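You operate a simulated robot arm through the tools that you are given. There is no shell and no other tool. Be economical: measure what you need, move in short steps, check, and stop when the job is done.

The job below is to be done with a simulated robot arm. You get a single attempt, and the scene is never put back.

Task
Fetch the blue plug from the black plate and set it on the cream top. Take the yellow bulb on the black plate and put it away on the second shelf from the bottom of the grey rack. Put the tin labelled "glaze" from the top of the large blue panel on the lower shelf of the panel table. Take the white bulb and put it in the good tray. Do these in any order. Set down upright: yellow bulb, white bulb.
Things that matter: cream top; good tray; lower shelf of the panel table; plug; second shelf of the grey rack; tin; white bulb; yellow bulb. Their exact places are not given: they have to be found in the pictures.

Only the result counts: the job must be done as asked and must still hold three seconds after the hand-in. Knocking over, shifting, dropping, spilling or breaking anything else fails it.

Robot
A 7-joint arm with a three-finger gripper on a trunk, on a base that drives. Base frame: it is fixed to the floor where the robot stands at the start and does not move with it; the origin is under the middle of the robot, x ahead of it, y to its left, z up; the surface under the hand at the start is at about z = 0.86. Units: m, rad, N and s.
With the tool pointing down near the work surface it reaches from about 0.46 to 0.92 m from the robot's upright axis, wherever it stands. Its first joint turns from -2.897 to 2.897 rad. Places, roughly: cream top [0.5, -2, 1.2]; good tray (15x19 cm) [-0.54, 2.1, 0.9]; lower shelf of the panel table [3.6, 0.4, 0.3]; plug [0.5, -0.25, 0.75]; second shelf of the grey rack [2.9, -6.1, 0.5]; tin [2, 1.25, 1]; white bulb (4x4x6 cm) [-1.8, 0, 0.7]; yellow bulb (4x4x6 cm) [0.6, -0.1, 0.9]. Payload 2.69 kg.
The tool frame sits at the grasp point between the pads (the TCP): z along the fingers, y along the line on which they close. The tips reach 0.029 m beyond it. Largest opening 0.12 m; the body of the gripper starts 0.078 m behind the TCP.
Orientation is that of the tool frame in the base frame, as a unit quaternion [w, x, y, z]. With the fingers straight down and closing along the base's y, the tool's x points along the base's -x, its y along +y and its z along -z.

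Tools
- The arm moves only by the tool apply_moves. Its argument "increments" is one flat list of numbers, 7 for each row, row after row: the shift along the tool's x, y, z in mm, then the turn, a rotation vector about the tool's x, y, z in rad, then the opening, from 0 (shut) to 1 (fully open). In form: [tx, ty, tz, rx, ry, rz, jaw, tx, ty, tz, rx, ry, rz, jaw, ...]. A call has 1 to 20 rows; each row shifts and turns the commanded pose from where the row before left it, along the tool's axes as they then stand. Rows are played at 5 a second. More than 0.05 m and 0.15 rad between two rows, or a gripper value outside its range, and nothing of the call is played. Where a pose cannot be reached the arm comes as near as it can. A force on the tool above 40 N (or 10 N above the force at the start of the call, whichever is more), or a blocked arm, ends the call early, and 0.2 s more pass. The fingers move at their own pace and stop on an object; they squeeze with about 42 N. The grip force told is the motor's: it shows also when the fingers shut on nothing. Time passes only in rows, and 0.2 s behind the last, so rows that do not move let the fingers close. The reply holds the time, the measured pose of the TCP, the force on the tool along the base axes, the opening and the grip force, in the units named above and with some noise, with the torque about the TCP (base axes, N m) and any sound that the robot's microphone picked up.
- Cameras (640 x 400 px; columns grow to the right, rows downward): "scene" is now at [0.2382, -0.0215, 1.3161]; the picture's right is [-0.25, -0.97, 0.00], its down [-0.63, 0.16, -0.76] and it looks along [0.73, -0.19, -0.65] (base axes); focal length 284 px, centre (320, 200). "wrist" rides on the gripper at [0.063, 0, -0.104] in the tool frame; the picture's right is [0.00, 1.00, 0.00], its down [-0.83, 0.00, -0.56] and it looks along [-0.56, 0.00, 0.83] (tool axes); focal length 275 px, centre (320, 200).
- capture(camera): a new picture of that camera. It takes no simulated time.
- slide_trunk(by): slides the trunk up (or, below 0, down) by that many m; the arm and the scene camera ride with it, the base frame stays. It gives what a move gives, with no picture.
- drive_base(legs): drives the robot by 1 to 6 legs, each [ahead, left, turn to the left] in m, m and rad, along the robot's own axes; the way and the turn of a leg run together, so that a leg with both is an arc; at most 1.5 m and 3.142 rad a leg. The arm and the cameras ride along, it lands a little off, and it stops where it bumps. It gives what a move gives.
- head_to(pan, tilt): turns the head with the scene camera to pan (to the left, within 1.501 rad either way) and tilt (down, from -0.506 to 1.204), counted from straight ahead of the robot. It gives what a move gives.
- measure_at(camera, pixels): there is no depth. For up to 12 entries [column, row, z] of the newest picture of that camera ("zoom" is the newest enlarged one), the place [x, y] in the base frame at which the ray of that pixel passes the height z, good to about 0.002 m. It takes no simulated time.
- zoom(camera, box): a new picture of the part [left, top, right, bottom] of that camera's present view, enlarged. It takes no simulated time.
- sign_off(): hands the job in; it is judged then, once.

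Keep the steps short. Do not move on a guess: measure, check each grasp and each placing, and mend mistakes. In all there are 110 turns and 82 pictures (those below and enlarged ones count). Leave the gripper open and the arm clear of the work at the hand-in unless told otherwise, and finish with a single line.

The tools are called as a command line: name --argument value ..., lists and objects as JSON in quotes. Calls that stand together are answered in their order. apply_moves: Moves the arm, as the interface text tells. Its arguments: {"type":"object","properties":{"increments":{"type":"array","items":{"type":"number"}}},"required":["increments"]} The other tools are called the same way: slide_trunk (by) slides the trunk up or down; drive_base (legs) drives the base; head_to (pan, tilt) turns the head that bears the scene camera; capture (camera) takes a picture; measure_at (camera, pixels) gives the place at which the rays of pixels pass given heights; zoom (camera, box) takes an enlarged picture of a part of a camera's view; sign_off () hands the job in.

At the start:

```text
time_s: 0.0
position: [0.574, 0.0029, 1.0726]
tool_rot: [0.0, 0.0, 1.0, 0.0]
ft_force: [-0.5, 0.0, 1.3]
torque: [0.0, 0.03, 0.0]
finger_gap: 0.12
grip_force: 0.1
trunk travel left (down, up): [-0.575, 0.038]
robot x, y, heading: [-0.0025, -0.0006, 0.002]
head pan, tilt: [-0.253, 0.709]
```

scene: 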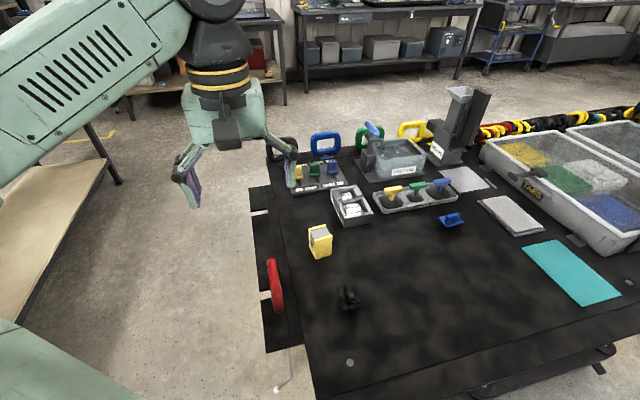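
wrist: 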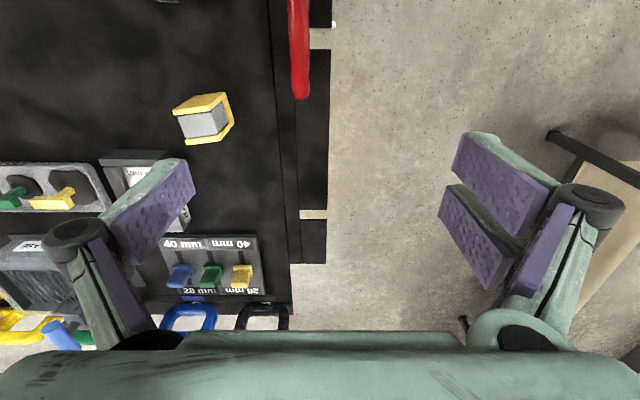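

I'll start by zooming in on the table in front of the robot to see what is on it.

zoom --camera "scene" --box '[250, 80, 490, 230]'

zoom --camera "scene" --box '[250, 200, 640, 400]'

```text
2.67 times, centred on (370, 155) of scene
```

zoom: 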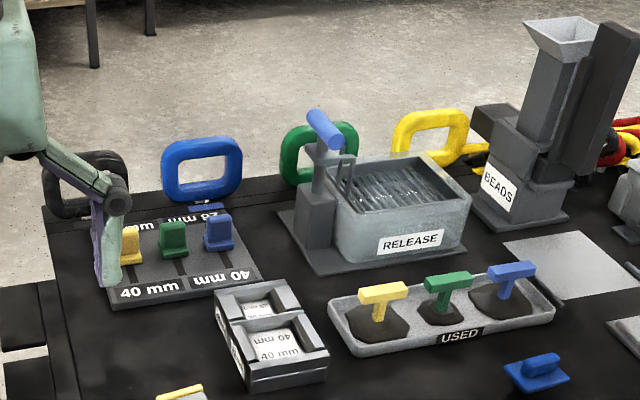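

```text
1.64 times, centred on (445, 300) of scene
```

zoom: 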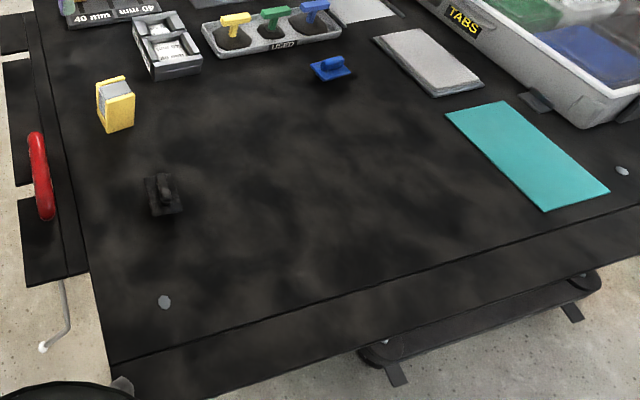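

I'll measure the candidates at the table height, and get a closer look at the blue thing (452,220) and the yellow block (320,240).

measure_at --camera "scene" --pixels '[[452, 222, 0.86], [320, 255, 0.86], [348, 305, 0.86], [310, 185, 0.86], [560, 270, 0.86], [300, 390, 0.86]]'

zoom --camera "scene" --box '[290, 200, 370, 250]'

head_to --pan -1.2 --tilt 0.4

capture --camera "scene"

```text
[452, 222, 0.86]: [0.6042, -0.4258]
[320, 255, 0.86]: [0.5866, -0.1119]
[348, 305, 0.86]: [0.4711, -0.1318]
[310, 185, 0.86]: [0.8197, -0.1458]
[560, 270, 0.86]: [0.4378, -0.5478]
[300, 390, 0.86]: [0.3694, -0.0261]
```

```text
8.00 times, centred on (330, 225) of scene
```

zoom: 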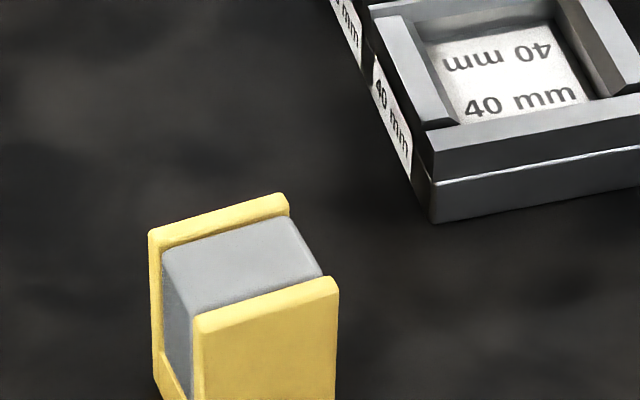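

```text
time_s: 1.2
position: [0.574, 0.0032, 1.0726]
tool_rot: [0.0, 0.0, 1.0, 0.0]
ft_force: [0.1, -0.3, 0.8]
torque: [0.0, 0.02, 0.02]
finger_gap: 0.1199
grip_force: 0.1
trunk travel left (down, up): [-0.575, 0.038]
robot x, y, heading: [0.0001, -0.0024, 0.001]
head pan, tilt: [-1.201, 0.4]
```

```text
76 pictures are left
```

scene: 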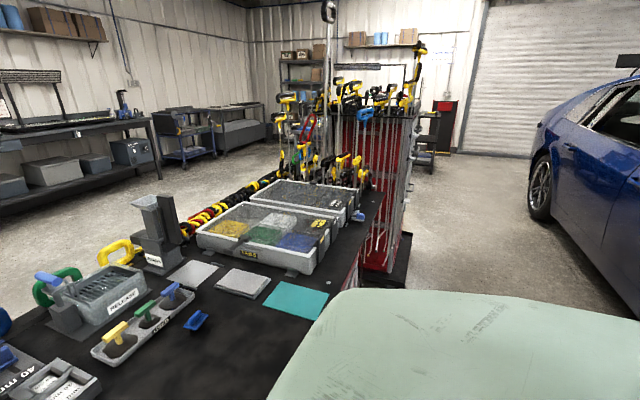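

The yellow block sits at about (0.587,-0.112) and the blue plug at about (0.604,-0.426). Next I'll look round with the head.

zoom --camera "scene" --box '[230, 0, 510, 175]'

head_to --pan -0.2 --tilt 0.25

capture --camera "scene"

head_to --pan 0.8 --tilt 0.3

capture --camera "scene"

head_to --pan 1.5 --tilt 0.4

capture --camera "scene"

head_to --pan -1.5 --tilt 0.4

capture --camera "scene"

```text
2.29 times, centred on (370, 88) of scene
```

zoom: 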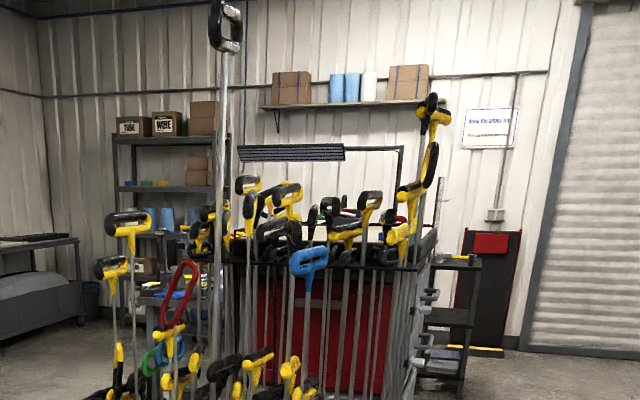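

```text
time_s: 2.5
position: [0.5728, 0.0023, 1.0727]
tool_rot: [0.0, 0.0, 1.0, 0.0]
ft_force: [-0.1, -0.1, 1.2]
torque: [0.0, 0.0, -0.01]
finger_gap: 0.1201
grip_force: 0.0
trunk travel left (down, up): [-0.575, 0.038]
robot x, y, heading: [-0.0028, 0.001, 0.0]
head pan, tilt: [-0.201, 0.25]
```

```text
74 pictures are left
```

scene: 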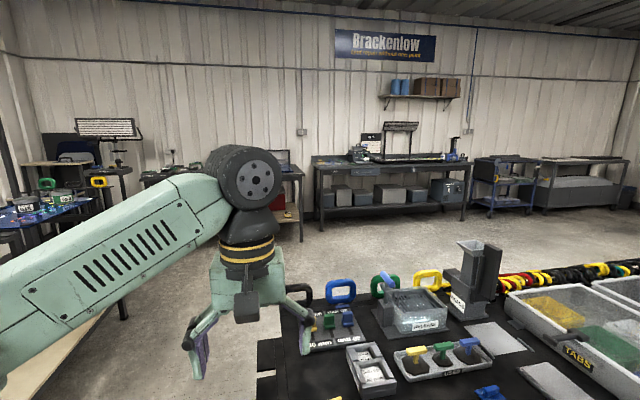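

```text
time_s: 3.8
position: [0.5739, 0.0028, 1.0725]
tool_rot: [0.0, 0.0, 1.0, 0.0]
ft_force: [-0.7, 0.4, -0.2]
torque: [-0.01, 0.02, -0.02]
finger_gap: 0.1199
grip_force: 0.1
trunk travel left (down, up): [-0.575, 0.038]
robot x, y, heading: [-0.0006, 0.0017, 0.0]
head pan, tilt: [0.799, 0.3]
```

```text
73 pictures are left
```

scene: 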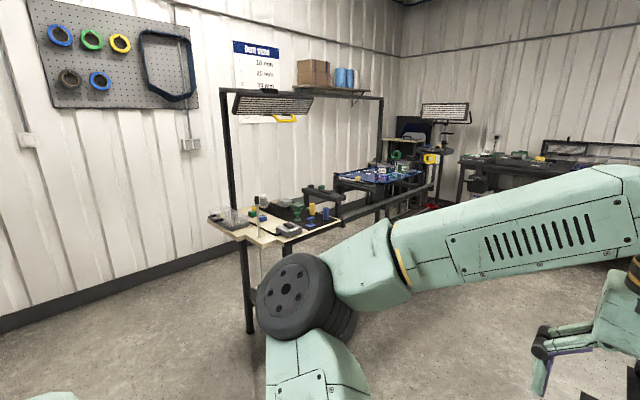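

```text
time_s: 4.8
position: [0.5758, 0.0032, 1.0729]
tool_rot: [0.0, 0.0, 1.0, 0.001]
ft_force: [-0.1, 0.6, -0.6]
torque: [-0.02, -0.01, 0.01]
finger_gap: 0.1202
grip_force: 0.1
trunk travel left (down, up): [-0.575, 0.038]
robot x, y, heading: [0.0036, 0.0007, -0.001]
head pan, tilt: [1.499, 0.4]
```

```text
72 pictures are left
```

scene: 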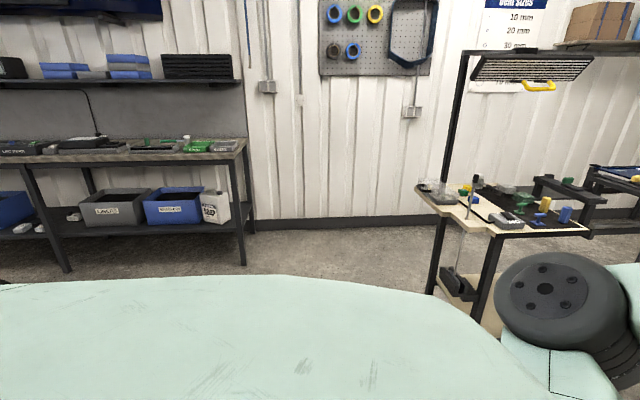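

```text
time_s: 7.4
position: [0.574, 0.0034, 1.0722]
tool_rot: [0.0, 0.0, 1.0, 0.0]
ft_force: [-0.3, 0.0, 0.4]
torque: [-0.04, -0.03, 0.02]
finger_gap: 0.1199
grip_force: 0.1
trunk travel left (down, up): [-0.575, 0.038]
robot x, y, heading: [0.0009, 0.0049, 0.001]
head pan, tilt: [-1.499, 0.4]
```

```text
71 pictures are left
```

scene: 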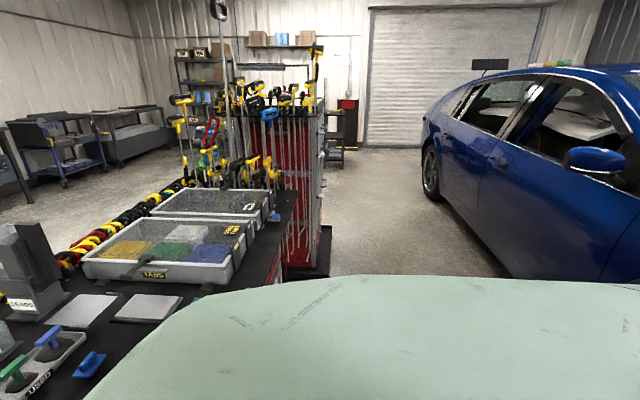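

The panel table is ahead-left, and the cart with the red cabinet (probably the cream top) is to the right. I'll look closely at the plug first, then pick it.

head_to --pan -0.75 --tilt 0.8

capture --camera "scene"

```text
time_s: 8.5
position: [0.5742, 0.0044, 1.0722]
tool_rot: [0.0, 0.0, 1.0, 0.0]
ft_force: [-0.2, 0.2, -0.2]
torque: [0.0, -0.04, 0.0]
finger_gap: 0.12
grip_force: 0.0
trunk travel left (down, up): [-0.575, 0.038]
robot x, y, heading: [-0.0019, -0.002, -0.001]
head pan, tilt: [-0.75, 0.799]
```

```text
70 pictures are left
```

scene: 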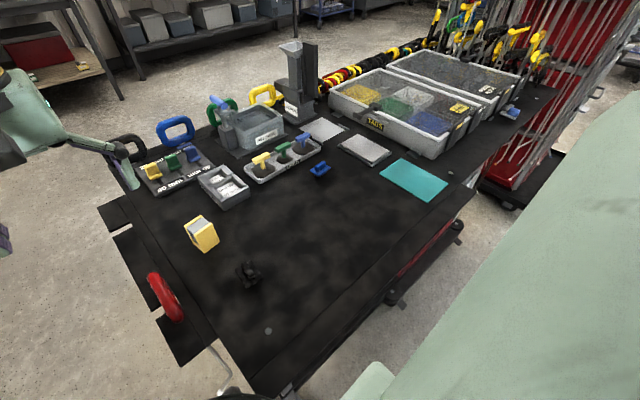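

zoom --camera "scene" --box '[290, 140, 370, 190]'

zoom --camera "scene" --box '[460, 80, 580, 155]'

zoom --camera "scene" --box '[170, 200, 290, 300]'

measure_at --camera "scene" --pixels '[[320, 172, 0.86], [320, 167, 0.89], [204, 248, 0.86], [510, 115, 0.86], [250, 280, 0.86], [250, 395, 0.86], [550, 95, 0.86], [100, 205, 0.86]]'

```text
8.00 times, centred on (330, 165) of scene
```

zoom: 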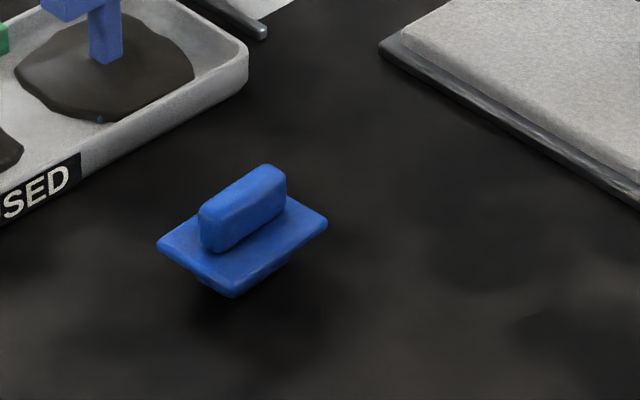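

```text
5.33 times, centred on (520, 118) of scene
```

zoom: 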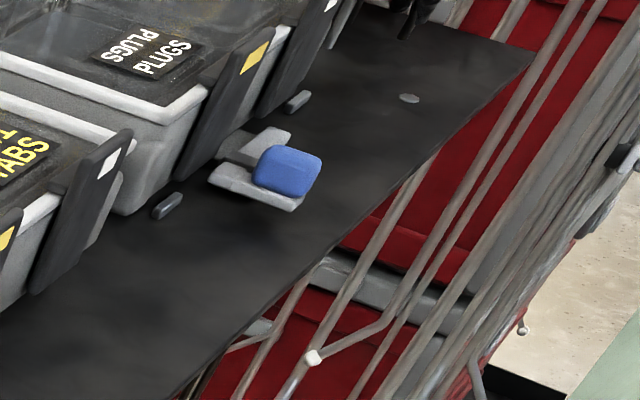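

```text
4.00 times, centred on (230, 250) of scene
```

zoom: 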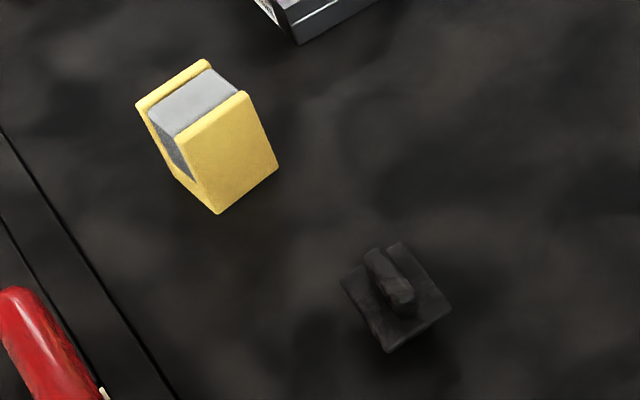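

```text
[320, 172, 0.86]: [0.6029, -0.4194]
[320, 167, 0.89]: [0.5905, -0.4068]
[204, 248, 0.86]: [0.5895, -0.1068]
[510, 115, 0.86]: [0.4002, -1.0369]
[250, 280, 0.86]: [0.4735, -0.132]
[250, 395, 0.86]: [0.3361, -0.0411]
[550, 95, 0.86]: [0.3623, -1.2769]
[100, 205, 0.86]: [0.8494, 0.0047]
```

The blue plug at (0.60,-0.42) has a flange with a small bar handle on top. I'll move the hand above it at the present height and look with the wrist camera.

apply_moves --increments '[0, -45, 0, 0, 0, 0, 1, 0, -45, 0, 0, 0, 0, 1, 0, -45, 0, 0, 0, 0, 1, 0, -45, 0, 0, 0, 0, 1, 0, -45, 0, 0, 0, 0, 1, 0, -45, 0, 0, 0, 0, 1, 0, -45, 0, 0, 0, 0, 1, -10, -45, 0, 0, 0, 0, 1, -10, -45, 0, 0, 0, 0, 1, 0, -9, 0, 0, 0, 0, 1]'

capture --camera "wrist"

```text
time_s: 10.7
position: [0.5933, -0.4103, 1.0727]
tool_rot: [0.001, 0.0, 1.0, 0.0]
ft_force: [-0.1, 0.5, -0.7]
torque: [0.0, 0.0, 0.02]
finger_gap: 0.1199
grip_force: 0.1
trunk travel left (down, up): [-0.575, 0.038]
robot x, y, heading: [-0.0009, -0.0027, -0.008]
head pan, tilt: [-0.75, 0.799]
```

```text
66 pictures are left
```

wrist: 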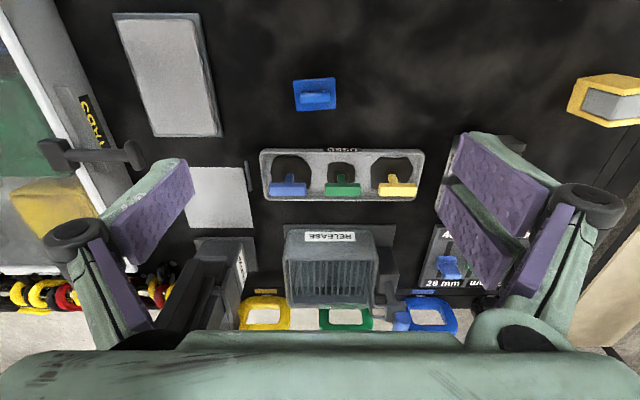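

The plug shows at (315,92) with its handle along the base's y. I'll zoom in to measure it.

zoom --camera "wrist" --box '[280, 65, 360, 115]'

measure_at --camera "zoom" --pixels '[[110, 150, 0.875], [450, 110, 0.875], [450, 330, 0.875], [190, 250, 0.885], [410, 230, 0.885]]'

```text
8.00 times, centred on (320, 90) of wrist
```

zoom: 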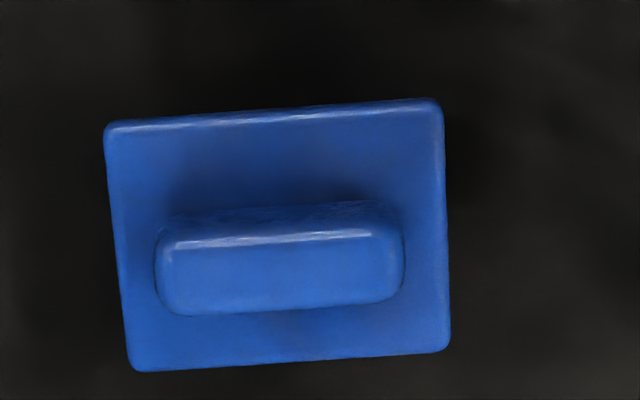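

```text
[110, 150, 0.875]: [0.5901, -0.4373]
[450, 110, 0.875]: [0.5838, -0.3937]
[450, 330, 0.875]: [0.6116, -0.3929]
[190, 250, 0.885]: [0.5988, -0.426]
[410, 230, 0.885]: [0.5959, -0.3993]
```

measure_at --camera "zoom" --pixels '[[105, 122, 0.872], [440, 98, 0.872], [448, 352, 0.872], [132, 372, 0.872], [160, 240, 0.887], [400, 228, 0.887], [402, 300, 0.887], [168, 312, 0.887], [320, 250, 0.887], [320, 250, 0.872]]'

zoom --camera "scene" --box '[300, 150, 340, 185]'

```text
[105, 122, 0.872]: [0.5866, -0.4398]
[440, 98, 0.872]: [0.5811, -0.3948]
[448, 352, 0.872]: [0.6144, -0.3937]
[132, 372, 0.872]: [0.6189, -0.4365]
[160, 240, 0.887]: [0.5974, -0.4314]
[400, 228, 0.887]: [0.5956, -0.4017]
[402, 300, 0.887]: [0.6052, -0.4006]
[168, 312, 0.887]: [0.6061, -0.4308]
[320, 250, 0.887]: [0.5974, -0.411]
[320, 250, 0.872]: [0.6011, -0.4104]
```

```text
11.43 times, centred on (320, 168) of scene
```

zoom: 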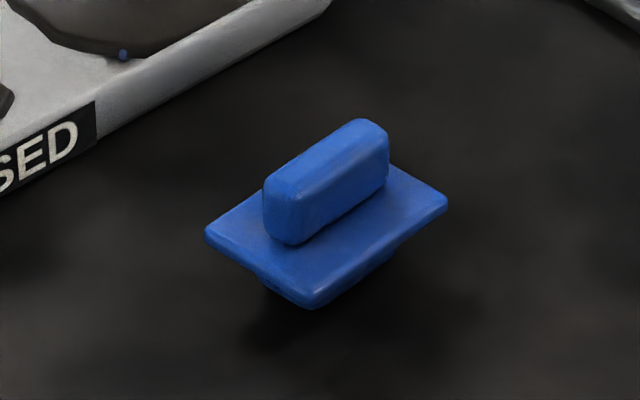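

measure_at --camera "zoom" --pixels '[[332, 155, 0.88], [332, 155, 0.89], [332, 155, 0.9], [205, 235, 0.87], [205, 235, 0.88], [447, 205, 0.87], [447, 205, 0.88]]'

measure_at --camera "wrist" --pixels '[[315.5, 98.6, 0.88], [315.5, 98.6, 0.89], [315.5, 98.6, 0.9], [293.1, 80.2, 0.87], [293.1, 80.2, 0.88], [335, 77.2, 0.87], [335, 77.2, 0.88], [336, 109, 0.87], [296.5, 111.5, 0.87], [336, 109, 0.88], [296.5, 111.5, 0.88]]'

```text
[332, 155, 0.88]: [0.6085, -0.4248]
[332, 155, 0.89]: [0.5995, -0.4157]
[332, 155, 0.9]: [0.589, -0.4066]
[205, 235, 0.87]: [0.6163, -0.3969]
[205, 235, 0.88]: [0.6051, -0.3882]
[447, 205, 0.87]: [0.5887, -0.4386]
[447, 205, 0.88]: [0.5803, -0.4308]
```

```text
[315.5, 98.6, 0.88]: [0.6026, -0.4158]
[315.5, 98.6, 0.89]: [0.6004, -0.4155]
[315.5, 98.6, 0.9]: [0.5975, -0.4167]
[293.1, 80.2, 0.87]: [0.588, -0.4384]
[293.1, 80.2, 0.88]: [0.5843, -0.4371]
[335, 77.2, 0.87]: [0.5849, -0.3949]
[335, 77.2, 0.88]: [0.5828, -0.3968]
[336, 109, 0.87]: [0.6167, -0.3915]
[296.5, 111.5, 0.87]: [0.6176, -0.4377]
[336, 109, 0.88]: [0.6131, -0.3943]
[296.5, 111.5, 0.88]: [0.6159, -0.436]
```

The handle top is at z≈0.890, the flange at about 0.870, and the handle centre at (0.600,-0.4155). I'll go down over it, with partly opened fingers, stopping with the tips just above the flange.

apply_moves --increments '[-6, -5, 40, 0, 0, -0.06, 0.7, 0, 0, 40, 0, 0, 0, 0.6, 0, 0, 40, 0, 0, 0, 0.6, 0, 0, 27, 0, 0, 0, 0.6, 0, 0, 0, 0, 0, 0, 0.6]'

capture --camera "wrist"

```text
time_s: 11.9
position: [0.5995, -0.4145, 0.9244]
tool_rot: [0.001, -0.029, 1.0, 0.001]
ft_force: [0.1, 0.6, -0.7]
torque: [-0.02, 0.04, 0.01]
finger_gap: 0.0721
grip_force: 0.1
trunk travel left (down, up): [-0.575, 0.038]
robot x, y, heading: [-0.0021, -0.0022, 0.008]
head pan, tilt: [-0.75, 0.799]
```

```text
63 pictures are left
```

wrist: 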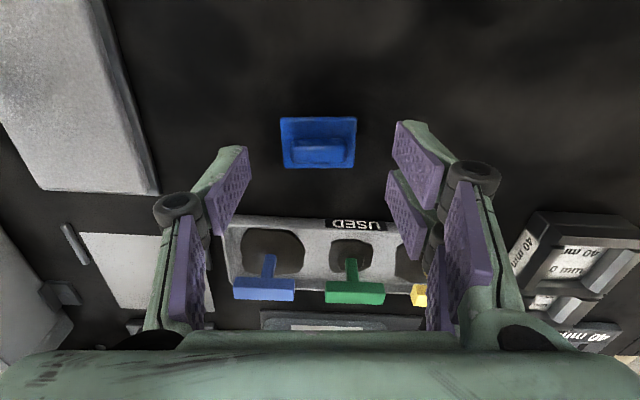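

It is aligned (handle at about column 318). I'll lower 22 mm and close.

apply_moves --increments '[0, 0, 12, 0, 0, 0, 0.55, 0, 0, 10, 0, 0, 0, 0.5, 0, 0, 0, 0, 0, 0, 0.2, 0, 0, 0, 0, 0, 0, 0.1, 0, 0, 0, 0, 0, 0, 0.1, 0, 0, 0, 0, 0, 0, 0.1]'

capture --camera "wrist"

```text
time_s: 13.3
position: [0.6, -0.4149, 0.9044]
tool_rot: [0.001, -0.03, 1.0, -0.002]
ft_force: [1.3, -1.3, 16.9]
torque: [-0.01, -0.07, 0.01]
finger_gap: 0.0306
grip_force: 35.4
trunk travel left (down, up): [-0.575, 0.038]
robot x, y, heading: [-0.0005, -0.0057, -0.001]
head pan, tilt: [-0.75, 0.799]
```

```text
62 pictures are left
```

wrist: 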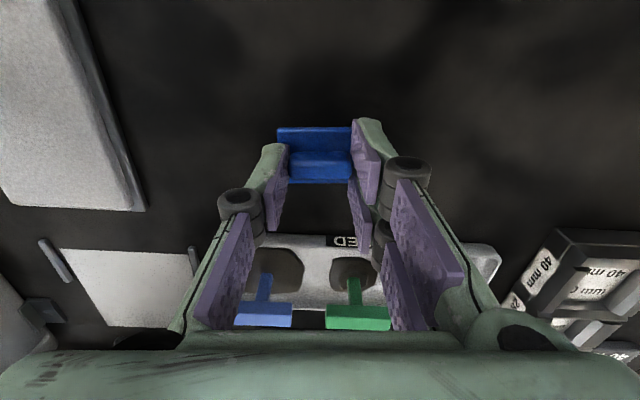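

Gripped at 30.6 mm. I'll lift straight up.

apply_moves --increments '[0, 0, -15, 0, 0, 0, 0.1, 0, 0, -40, 0, 0, 0, 0.1, 0, 0, -45, 0, 0, 0, 0.1, 0, 0, -45, 0, 0, 0, 0.1, 0, 0, -45, 0, 0, 0, 0.1, 0, 0, -45, 0, 0, 0, 0.1, 0, 0, -45, 0, 0, 0, 0.1]'

capture --camera "wrist"

head_to --pan -1.4 --tilt 0.75

capture --camera "scene"

```text
time_s: 14.9
position: [0.5985, -0.4154, 1.1359]
tool_rot: [0.0, -0.029, 1.0, -0.002]
ft_force: [0.3, -0.6, 0.4]
torque: [-0.01, 0.03, -0.03]
finger_gap: 0.0307
grip_force: 41.9
out of reach, approached as far as the arm can: row 7
trunk travel left (down, up): [-0.575, 0.038]
robot x, y, heading: [0.0001, -0.0021, 0.003]
head pan, tilt: [-0.75, 0.799]
```

```text
61 pictures are left
```

wrist: 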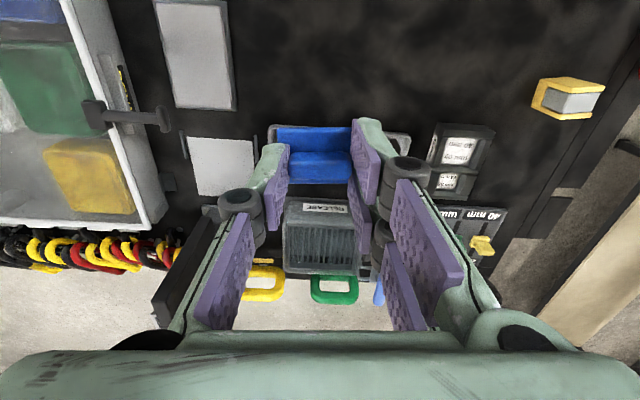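

```text
time_s: 16.0
position: [0.5984, -0.4154, 1.1359]
tool_rot: [0.001, -0.03, 1.0, -0.002]
ft_force: [0.2, -0.8, 0.4]
torque: [0.0, 0.01, 0.01]
finger_gap: 0.0309
grip_force: 42.0
trunk travel left (down, up): [-0.575, 0.038]
robot x, y, heading: [0.0005, 0.0001, 0.001]
head pan, tilt: [-1.4, 0.75]
```

```text
60 pictures are left
```

scene: 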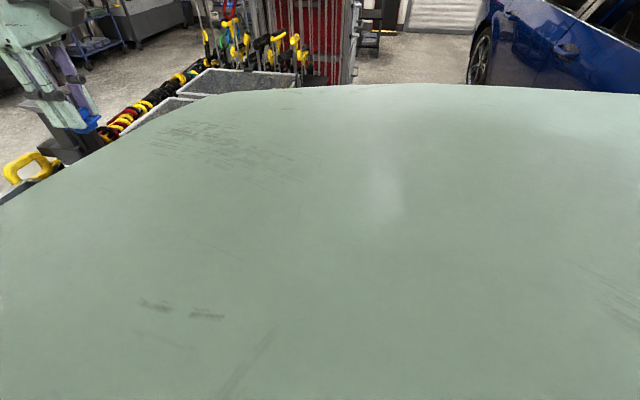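

The plug is held. The arm's height limit at this radius is about 1.136. I'll draw the arm in front of the robot, then test the height.

apply_moves --increments '[10, 45, 0, 0, 0, 0, 0.1, 10, 45, 0, 0, 0, 0, 0.1, 10, 45, 0, 0, 0, 0, 0.1, 10, 45, 0, 0, 0, 0, 0.1, 10, 45, 0, 0, 0, 0, 0.1, 10, 45, 0, 0, 0, 0, 0.1, 10, 45, 0, 0, 0, 0, 0.1, 10, 45, 0, 0, 0, 0, 0.1, 10, 45, 0, 0, 0, 0, 0.1, 10, 10, -20, 0, 0, 0, 0.1, 0, 0, -40, 0, 0, 0, 0.1, 0, 0, -40, 0, 0, 0, 0.1, 0, 0, -40, 0, 0, 0, 0.1]'

slide_trunk --by 0.035

drive_base --legs '[[-0.3, 0, 0], [0, 0, -0.8]]'

head_to --pan -0.75 --tilt 0.4

capture --camera "scene"

```text
time_s: 18.8
position: [0.4742, -0.0123, 1.1613]
tool_rot: [-0.006, -0.016, 1.0, -0.014]
ft_force: [-0.6, 0.4, 0.2]
torque: [0.01, 0.0, 0.01]
finger_gap: 0.0304
grip_force: 42.1
out of reach, approached as far as the arm can: row 11, 12, 13
trunk travel left (down, up): [-0.575, 0.038]
robot x, y, heading: [-0.0019, 0.0011, -0.001]
head pan, tilt: [-1.4, 0.75]
```

```text
time_s: 19.6
position: [0.4742, -0.0128, 1.1976]
tool_rot: [-0.004, -0.014, 1.0, -0.015]
ft_force: [-0.7, -0.9, 0.0]
torque: [0.01, 0.03, 0.04]
finger_gap: 0.0307
grip_force: 42.2
trunk travel left (down, up): [-0.61, 0.003]
robot x, y, heading: [0.0018, -0.0014, -0.006]
head pan, tilt: [-1.4, 0.75]
```

```text
time_s: 23.7
position: [0.022, -0.3466, 1.198]
tool_rot: [-0.01, 0.373, 0.928, -0.012]
ft_force: [0.6, -0.4, -0.8]
torque: [0.0, 0.01, 0.03]
finger_gap: 0.0309
grip_force: 41.9
trunk travel left (down, up): [-0.61, 0.003]
robot x, y, heading: [-0.3006, 0.0003, -0.792]
head pan, tilt: [-1.4, 0.75]
```

```text
time_s: 24.8
position: [0.0207, -0.3479, 1.197]
tool_rot: [-0.01, 0.376, 0.927, -0.013]
ft_force: [-0.4, -0.4, 0.0]
torque: [-0.02, 0.01, 0.02]
finger_gap: 0.031
grip_force: 42.5
trunk travel left (down, up): [-0.61, 0.003]
robot x, y, heading: [-0.2996, 0.0017, -0.796]
head pan, tilt: [-0.75, 0.4]
```

```text
59 pictures are left
```

scene: 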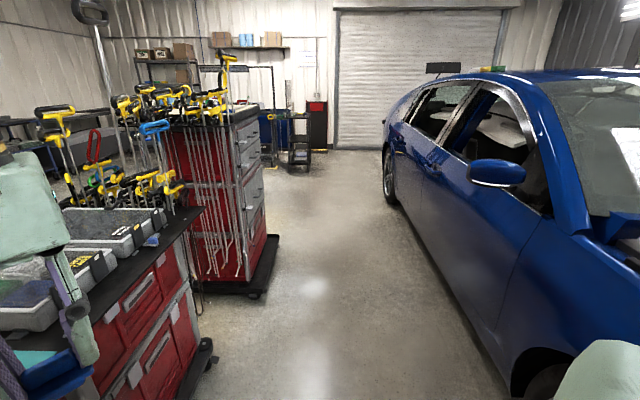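

I can see the red tool cart with its light top at (245,112), and a lane between it and the car. Measuring the lane on the floor.

measure_at --camera "scene" --pixels '[[205, 375, 0.0], [212, 345, 0.1], [265, 297, 0.0], [278, 240, 0.1], [390, 205, 0.0], [500, 392, 0.1], [245, 110, 1.2], [262, 105, 1.2], [235, 125, 1.2], [205, 125, 1.2], [470, 170, 1.0]]'

zoom --camera "scene" --box '[80, 60, 320, 210]'

```text
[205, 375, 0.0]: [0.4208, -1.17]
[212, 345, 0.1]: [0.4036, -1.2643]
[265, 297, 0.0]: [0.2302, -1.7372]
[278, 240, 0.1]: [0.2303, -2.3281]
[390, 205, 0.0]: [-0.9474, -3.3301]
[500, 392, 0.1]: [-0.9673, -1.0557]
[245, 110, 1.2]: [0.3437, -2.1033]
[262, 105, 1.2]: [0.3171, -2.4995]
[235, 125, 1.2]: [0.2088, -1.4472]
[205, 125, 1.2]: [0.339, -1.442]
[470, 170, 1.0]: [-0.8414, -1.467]
```

```text
2.67 times, centred on (200, 135) of scene
```

zoom: 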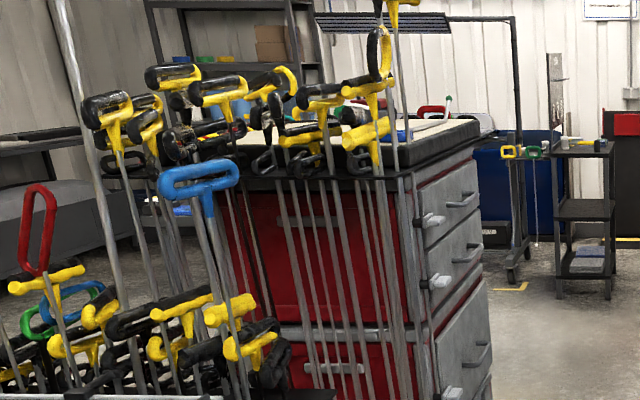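

The cream top is the cart's top, with its front face at x≈0.25 and y from -1.74 to -2.33. I'll drive down the lane at x≈-0.4.

drive_base --legs '[[0, 0, -0.78], [1.2, -0.1, 0]]'

head_to --pan 0.8 --tilt 0.4

capture --camera "scene"

```text
time_s: 33.1
position: [-0.4543, -1.6814, 1.1968]
tool_rot: [-0.015, 0.707, 0.707, -0.007]
ft_force: [-0.2, -0.2, 0.3]
torque: [-0.01, -0.01, -0.02]
finger_gap: 0.0308
grip_force: 42.0
trunk travel left (down, up): [-0.61, 0.003]
robot x, y, heading: [-0.4274, -1.2054, -1.599]
head pan, tilt: [-0.75, 0.4]
```

```text
time_s: 34.7
position: [-0.4533, -1.6811, 1.1977]
tool_rot: [-0.015, 0.707, 0.707, -0.008]
ft_force: [-0.8, -0.2, 0.4]
torque: [-0.03, 0.04, -0.01]
finger_gap: 0.0306
grip_force: 41.7
trunk travel left (down, up): [-0.61, 0.003]
robot x, y, heading: [-0.4252, -1.2064, -1.589]
head pan, tilt: [0.799, 0.4]
```

```text
57 pictures are left
```

scene: 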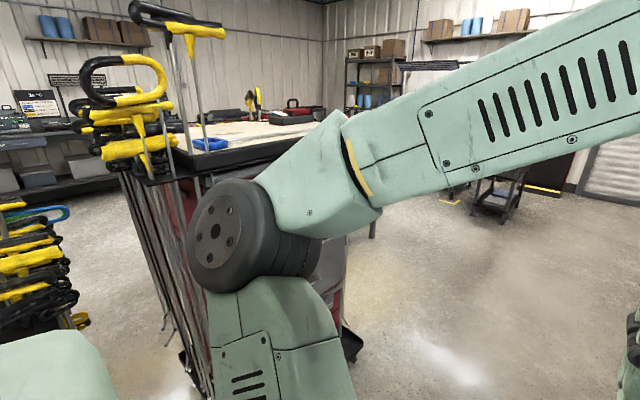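

drive_base --legs '[[0.78, 0.0, 0], [0, 0, 1.59]]'

head_to --pan 0.0 --tilt 0.5

capture --camera "scene"

capture --camera "wrist"

```text
time_s: 42.8
position: [0.0284, -2.0059, 1.1979]
tool_rot: [-0.005, -0.003, 1.0, -0.016]
ft_force: [0.1, 0.9, -0.7]
torque: [0.01, -0.02, -0.04]
finger_gap: 0.0306
grip_force: 42.1
trunk travel left (down, up): [-0.61, 0.003]
robot x, y, heading: [-0.4454, -1.9839, -0.012]
head pan, tilt: [0.799, 0.4]
```

```text
time_s: 44.0
position: [0.0286, -2.0061, 1.1969]
tool_rot: [-0.005, -0.003, 1.0, -0.017]
ft_force: [0.1, -0.6, -0.9]
torque: [-0.02, 0.0, -0.01]
finger_gap: 0.0305
grip_force: 42.3
trunk travel left (down, up): [-0.61, 0.003]
robot x, y, heading: [-0.4441, -1.9842, -0.017]
head pan, tilt: [0.0, 0.499]
```

```text
56 pictures are left
```

scene: 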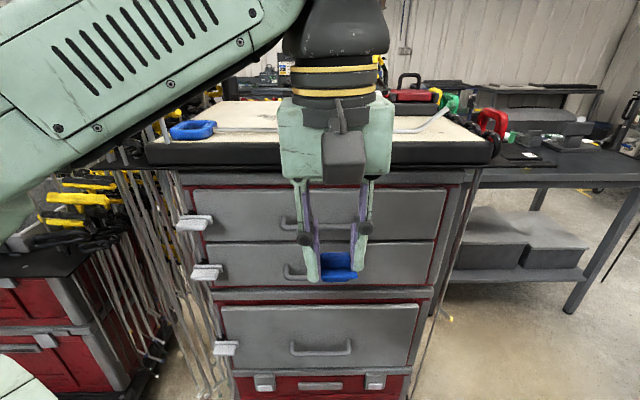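

```text
55 pictures are left
```

wrist: 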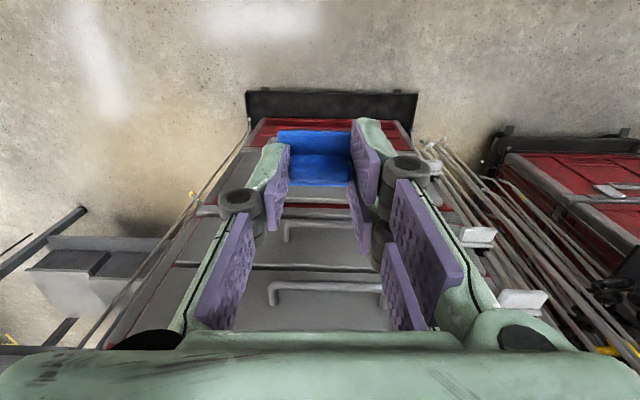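

Seeing the cream top just above z≈1.1–1.2. I'll measure the rim corners at several heights; to get a second sight line I'll then raise nothing but lower the trunk a bit.

measure_at --camera "scene" --pixels '[[147, 143, 1.1], [490, 143, 1.1], [147, 143, 1.15], [490, 143, 1.15], [147, 143, 1.2], [490, 143, 1.2], [215, 103, 1.15], [470, 115, 1.15]]'

slide_trunk --by -0.15

capture --camera "scene"

```text
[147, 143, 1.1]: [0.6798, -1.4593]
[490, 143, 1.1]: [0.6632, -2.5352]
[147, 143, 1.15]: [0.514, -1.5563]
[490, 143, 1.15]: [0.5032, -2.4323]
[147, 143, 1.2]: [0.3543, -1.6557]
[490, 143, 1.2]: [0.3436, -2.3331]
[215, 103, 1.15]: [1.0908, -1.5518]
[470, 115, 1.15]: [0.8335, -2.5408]
```

```text
time_s: 45.7
position: [0.0283, -2.006, 1.0479]
tool_rot: [-0.005, -0.002, 1.0, -0.016]
ft_force: [-0.3, -0.4, -0.6]
torque: [-0.01, 0.0, 0.02]
finger_gap: 0.0305
grip_force: 41.7
trunk travel left (down, up): [-0.46, 0.153]
robot x, y, heading: [-0.4439, -1.9845, -0.012]
head pan, tilt: [0.0, 0.499]
```

```text
54 pictures are left
```

scene: 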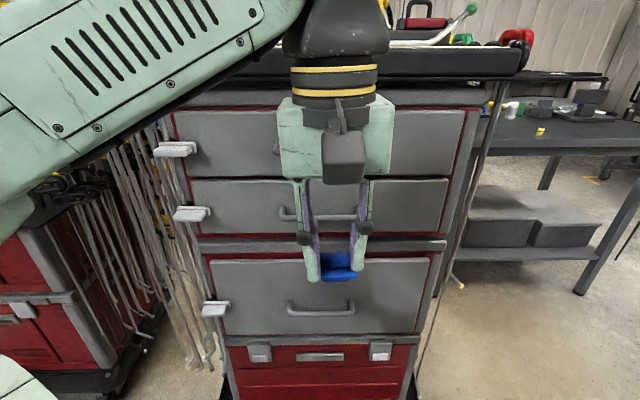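

The rim is level with the camera at z≈1.20, so the cream top is at about 1.20, too high to reach with the hand pointing straight down. I'll raise the trunk, tilt the hand forward about 0.75 rad, and see how high it goes.

slide_trunk --by 0.15

apply_moves --increments '[0, 0, 0, 0, -0.15, 0, 0.1, 0, 0, 0, 0, -0.15, 0, 0.1, 0, 0, 0, 0, -0.15, 0, 0.1, 0, 0, 0, 0, -0.15, 0, 0.1, 0, 0, 0, 0, -0.15, 0, 0.1, -27, 0, -29, 0, 0, 0, 0.1, -27, 0, -29, 0, 0, 0, 0.1]'

head_to --pan 0.0 --tilt 0.6

capture --camera "scene"

```text
time_s: 47.5
position: [0.0291, -2.0062, 1.1978]
tool_rot: [-0.005, -0.003, 1.0, -0.016]
ft_force: [-0.8, -0.5, 0.0]
torque: [0.01, 0.0, 0.01]
finger_gap: 0.0307
grip_force: 41.3
trunk travel left (down, up): [-0.61, 0.003]
robot x, y, heading: [-0.4448, -1.981, -0.018]
head pan, tilt: [0.0, 0.499]
```

```text
time_s: 49.0
position: [0.0294, -2.0029, 1.2775]
tool_rot: [0.362, -0.009, 0.932, -0.013]
ft_force: [0.7, -0.6, -0.1]
torque: [-0.02, -0.01, -0.02]
finger_gap: 0.0306
grip_force: 42.1
trunk travel left (down, up): [-0.61, 0.003]
robot x, y, heading: [-0.4446, -1.9871, -0.012]
head pan, tilt: [0.0, 0.499]
```

```text
time_s: 49.7
position: [0.0304, -2.0018, 1.2762]
tool_rot: [0.361, -0.009, 0.933, -0.014]
ft_force: [-0.1, -0.9, -0.7]
torque: [0.01, -0.02, -0.01]
finger_gap: 0.0306
grip_force: 42.0
trunk travel left (down, up): [-0.61, 0.003]
robot x, y, heading: [-0.4435, -1.9841, -0.019]
head pan, tilt: [0.0, 0.6]
```

```text
53 pictures are left
```

scene: 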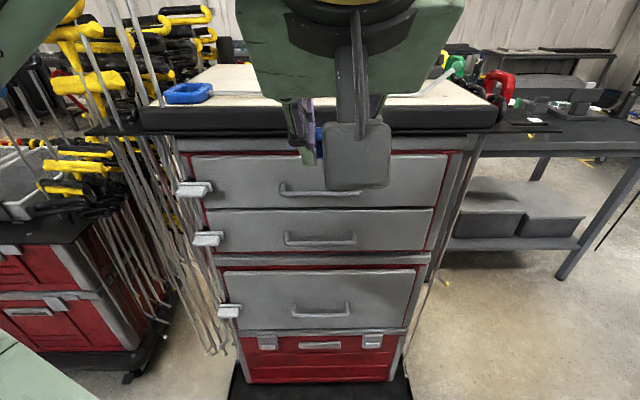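

It reaches 1.277. I'll raise it further and extend a bit so that the wrist camera sees the top before placing.

apply_moves --increments '[-27, 0, -29, 0, 0, 0, 0.1, -27, 0, -29, 0, 0, 0, 0.1, -29, 0, 27, 0, 0, 0, 0.1, -29, 0, 27, 0, 0, 0, 0.1, -29, 0, 27, 0, 0, 0, 0.1]'

capture --camera "wrist"

```text
time_s: 50.9
position: [0.1547, -1.9841, 1.336]
tool_rot: [0.361, -0.009, 0.933, -0.011]
ft_force: [-0.9, -0.6, -1.2]
torque: [-0.01, 0.01, -0.02]
finger_gap: 0.0303
grip_force: 42.0
out of reach, approached as far as the arm can: row 2
trunk travel left (down, up): [-0.61, 0.003]
robot x, y, heading: [-0.4437, -1.9848, -0.012]
head pan, tilt: [0.0, 0.6]
```

```text
52 pictures are left
```

wrist: 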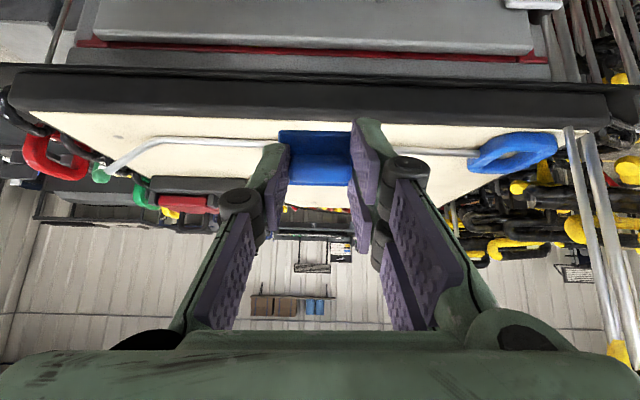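

There's a rod lying across the top. I'll measure the free strip in front of it.

measure_at --camera "wrist" --pixels '[[200, 80, 1.2], [200, 117, 1.2], [240, 143, 1.2], [440, 153, 1.2], [240, 190, 1.2], [160, 142, 1.2], [110, 170, 1.2], [500, 160, 1.2], [200, 108, 1.2], [320, 205, 1.2]]'

zoom --camera "wrist" --box '[0, 60, 320, 260]'

```text
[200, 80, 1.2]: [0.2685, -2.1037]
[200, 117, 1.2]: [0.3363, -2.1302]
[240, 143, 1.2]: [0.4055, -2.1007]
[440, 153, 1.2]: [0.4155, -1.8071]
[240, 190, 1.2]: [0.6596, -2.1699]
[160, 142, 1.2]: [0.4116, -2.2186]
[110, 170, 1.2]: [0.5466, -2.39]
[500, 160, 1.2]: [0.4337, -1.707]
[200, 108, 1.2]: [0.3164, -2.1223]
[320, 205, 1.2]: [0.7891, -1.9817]
```

```text
2.00 times, centred on (160, 160) of wrist
```

zoom: 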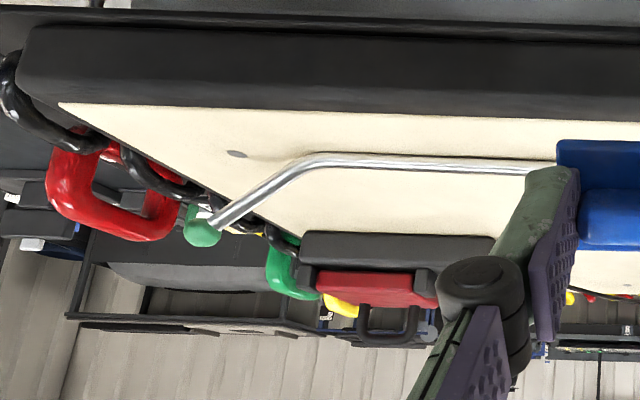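

The free area behind the rod is x≈0.44–0.70, around y≈-2.0. I'll check how the arm's left side clears the tall rods before driving nearer.

head_to --pan 0.5 --tilt 0.35

capture --camera "scene"

```text
time_s: 51.9
position: [0.1534, -1.9852, 1.3348]
tool_rot: [0.361, -0.008, 0.932, -0.015]
ft_force: [-0.8, -0.5, -0.4]
torque: [0.01, -0.02, 0.02]
finger_gap: 0.0306
grip_force: 42.0
trunk travel left (down, up): [-0.61, 0.003]
robot x, y, heading: [-0.4464, -1.9814, -0.015]
head pan, tilt: [0.499, 0.351]
```

```text
50 pictures are left
```

scene: 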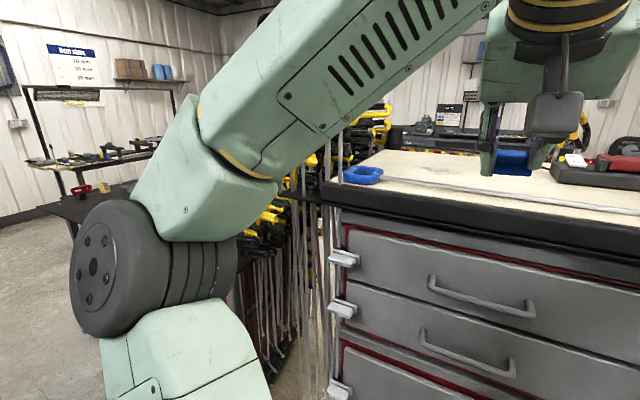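

The elbow could come near the tall rods on the left, so I'll shift the base right 0.2 and ahead 0.15, then reach on with the arm.

drive_base --legs '[[0, -0.2, 0], [0.15, 0, 0]]'

head_to --pan 0.2 --tilt 0.35

capture --camera "scene"

```text
time_s: 55.0
position: [0.3004, -2.1885, 1.3359]
tool_rot: [0.361, -0.008, 0.932, -0.013]
ft_force: [0.3, 0.4, -1.5]
torque: [0.0, 0.04, 0.0]
finger_gap: 0.0305
grip_force: 42.0
trunk travel left (down, up): [-0.61, 0.003]
robot x, y, heading: [-0.3043, -2.1847, -0.021]
head pan, tilt: [0.499, 0.351]
```

```text
time_s: 55.8
position: [0.2991, -2.1895, 1.3365]
tool_rot: [0.361, -0.009, 0.932, -0.013]
ft_force: [-0.3, 0.1, 0.3]
torque: [0.0, 0.0, -0.03]
finger_gap: 0.0306
grip_force: 41.6
trunk travel left (down, up): [-0.61, 0.003]
robot x, y, heading: [-0.3013, -2.1849, -0.015]
head pan, tilt: [0.201, 0.351]
```

```text
49 pictures are left
```

scene: 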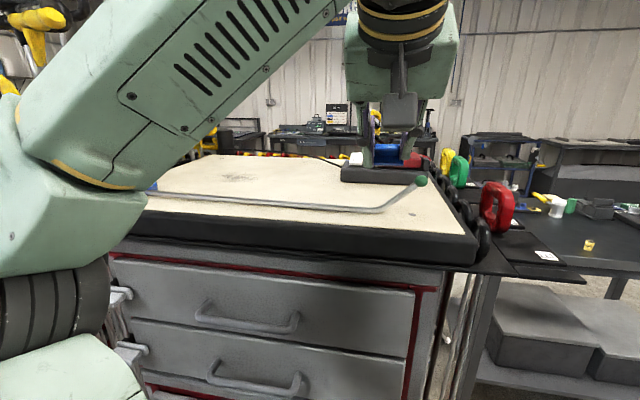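

Clear view now. Measuring the free area at z=1.2.

measure_at --camera "scene" --pixels '[[260, 180, 1.2], [300, 172, 1.2], [342, 180, 1.2], [300, 204, 1.2], [260, 156, 1.2], [470, 235, 1.2], [220, 180, 1.2], [420, 185, 1.2]]'

```text
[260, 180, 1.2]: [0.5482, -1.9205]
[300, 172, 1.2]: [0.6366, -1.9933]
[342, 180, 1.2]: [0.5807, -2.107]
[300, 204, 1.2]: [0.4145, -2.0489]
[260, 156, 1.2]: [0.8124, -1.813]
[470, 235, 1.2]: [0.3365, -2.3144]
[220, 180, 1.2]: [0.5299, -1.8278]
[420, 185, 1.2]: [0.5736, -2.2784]
```

apply_moves --increments '[-24.1, 30, 22.5, 0, 0, 0, 0.1, -24.1, 30, 22.5, 0, 0, 0, 0.1, -24.1, 30, 22.5, 0, 0, 0, 0.1, -24.1, 30, 22.5, 0, 0, 0, 0.1, -24.1, 30, 22.5, 0, 0, 0, 0.1, -24.1, 30, 22.5, 0, 0, 0, 0.1, -24.1, 30, 22.5, 0, 0, 0, 0.1]'

capture --camera "wrist"

capture --camera "scene"

```text
time_s: 57.4
position: [0.5292, -1.9819, 1.3283]
tool_rot: [0.361, -0.007, 0.932, -0.014]
ft_force: [0.4, 0.6, -0.5]
torque: [-0.01, 0.03, -0.02]
finger_gap: 0.0305
grip_force: 41.9
trunk travel left (down, up): [-0.61, 0.003]
robot x, y, heading: [-0.3019, -2.1882, -0.014]
head pan, tilt: [0.201, 0.351]
```

```text
48 pictures are left
```

wrist: 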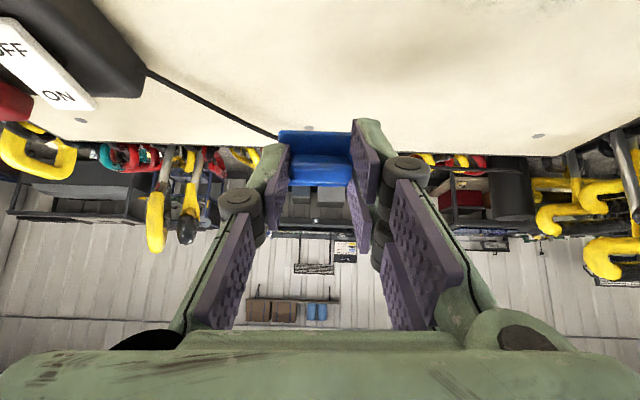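

```text
47 pictures are left
```

scene: 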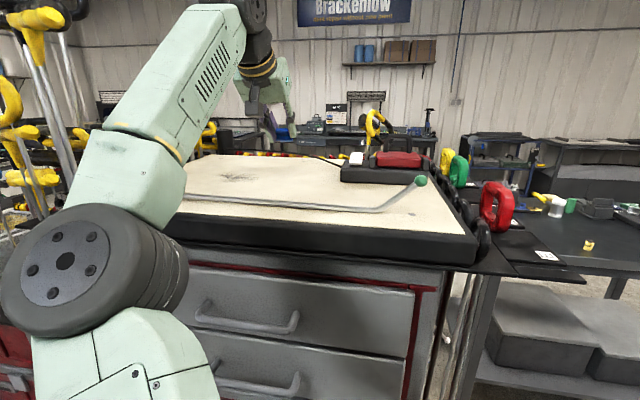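

measure_at --camera "wrist" --pixels '[[150, 75, 1.2], [200, 105, 1.2], [275, 137, 1.2], [140, 90, 1.2], [320, 20, 1.2], [60, 0, 1.2]]'

apply_moves --increments '[13.6, 0, 14.6, 0, 0, 0, 0.1, 13.6, 0, 14.6, 0, 0, 0, 0.1, 10, 0, 11, 0, 0, 0, 0.1]'

capture --camera "scene"

```text
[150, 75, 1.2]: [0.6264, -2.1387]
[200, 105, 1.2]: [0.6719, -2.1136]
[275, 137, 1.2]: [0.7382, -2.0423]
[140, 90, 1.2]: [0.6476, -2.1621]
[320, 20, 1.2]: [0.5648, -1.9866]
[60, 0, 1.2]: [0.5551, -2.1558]
```

```text
time_s: 58.2
position: [0.5273, -1.9812, 1.2732]
tool_rot: [0.361, -0.008, 0.932, -0.014]
ft_force: [0.6, -1.2, -0.3]
torque: [0.0, 0.04, -0.02]
finger_gap: 0.0304
grip_force: 42.1
trunk travel left (down, up): [-0.61, 0.003]
robot x, y, heading: [-0.2989, -2.1871, -0.018]
head pan, tilt: [0.201, 0.351]
```

```text
46 pictures are left
```

scene: 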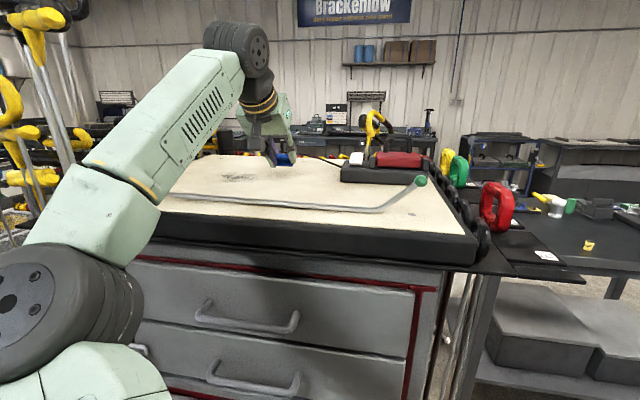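

Now I'll try to lessen the tilt by 0.3 at this spot, so that the plug comes down flatter.

apply_moves --increments '[0, 0, 0, 0, 0.15, 0, 0.1, 0, 0, 0, 0, 0.15, 0, 0.1, 0, 0, 0, 0, 0, 0, 0.1]'

```text
time_s: 59.0
position: [0.5142, -1.9939, 1.2638]
tool_rot: [0.22, -0.006, 0.975, -0.014]
ft_force: [7.1, 2.8, 15.7]
torque: [0.23, -0.49, -0.01]
finger_gap: 0.0308
grip_force: 41.9
out of reach, approached as far as the arm can: row 2
trunk travel left (down, up): [-0.61, 0.003]
robot x, y, heading: [-0.3034, -2.1823, -0.017]
head pan, tilt: [0.201, 0.351]
```

There's contact (16 N) at TCP z 1.264, so the surface is near 1.22. Let me look.

zoom --camera "scene" --box '[200, 90, 360, 190]'

capture --camera "wrist"

```text
4.00 times, centred on (280, 140) of scene
```

zoom: 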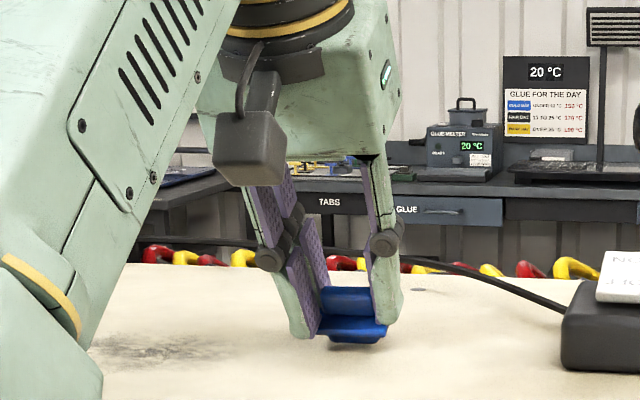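

```text
44 pictures are left
```

wrist: 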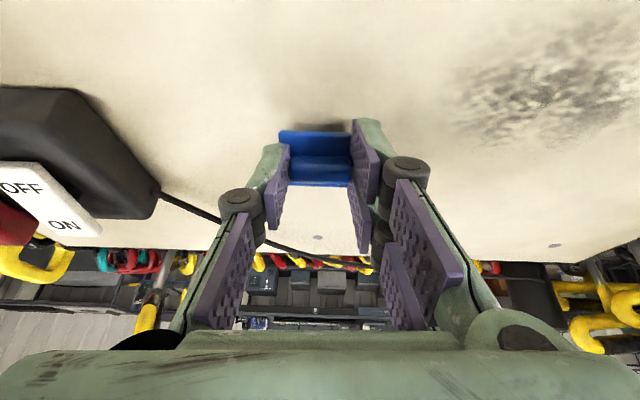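

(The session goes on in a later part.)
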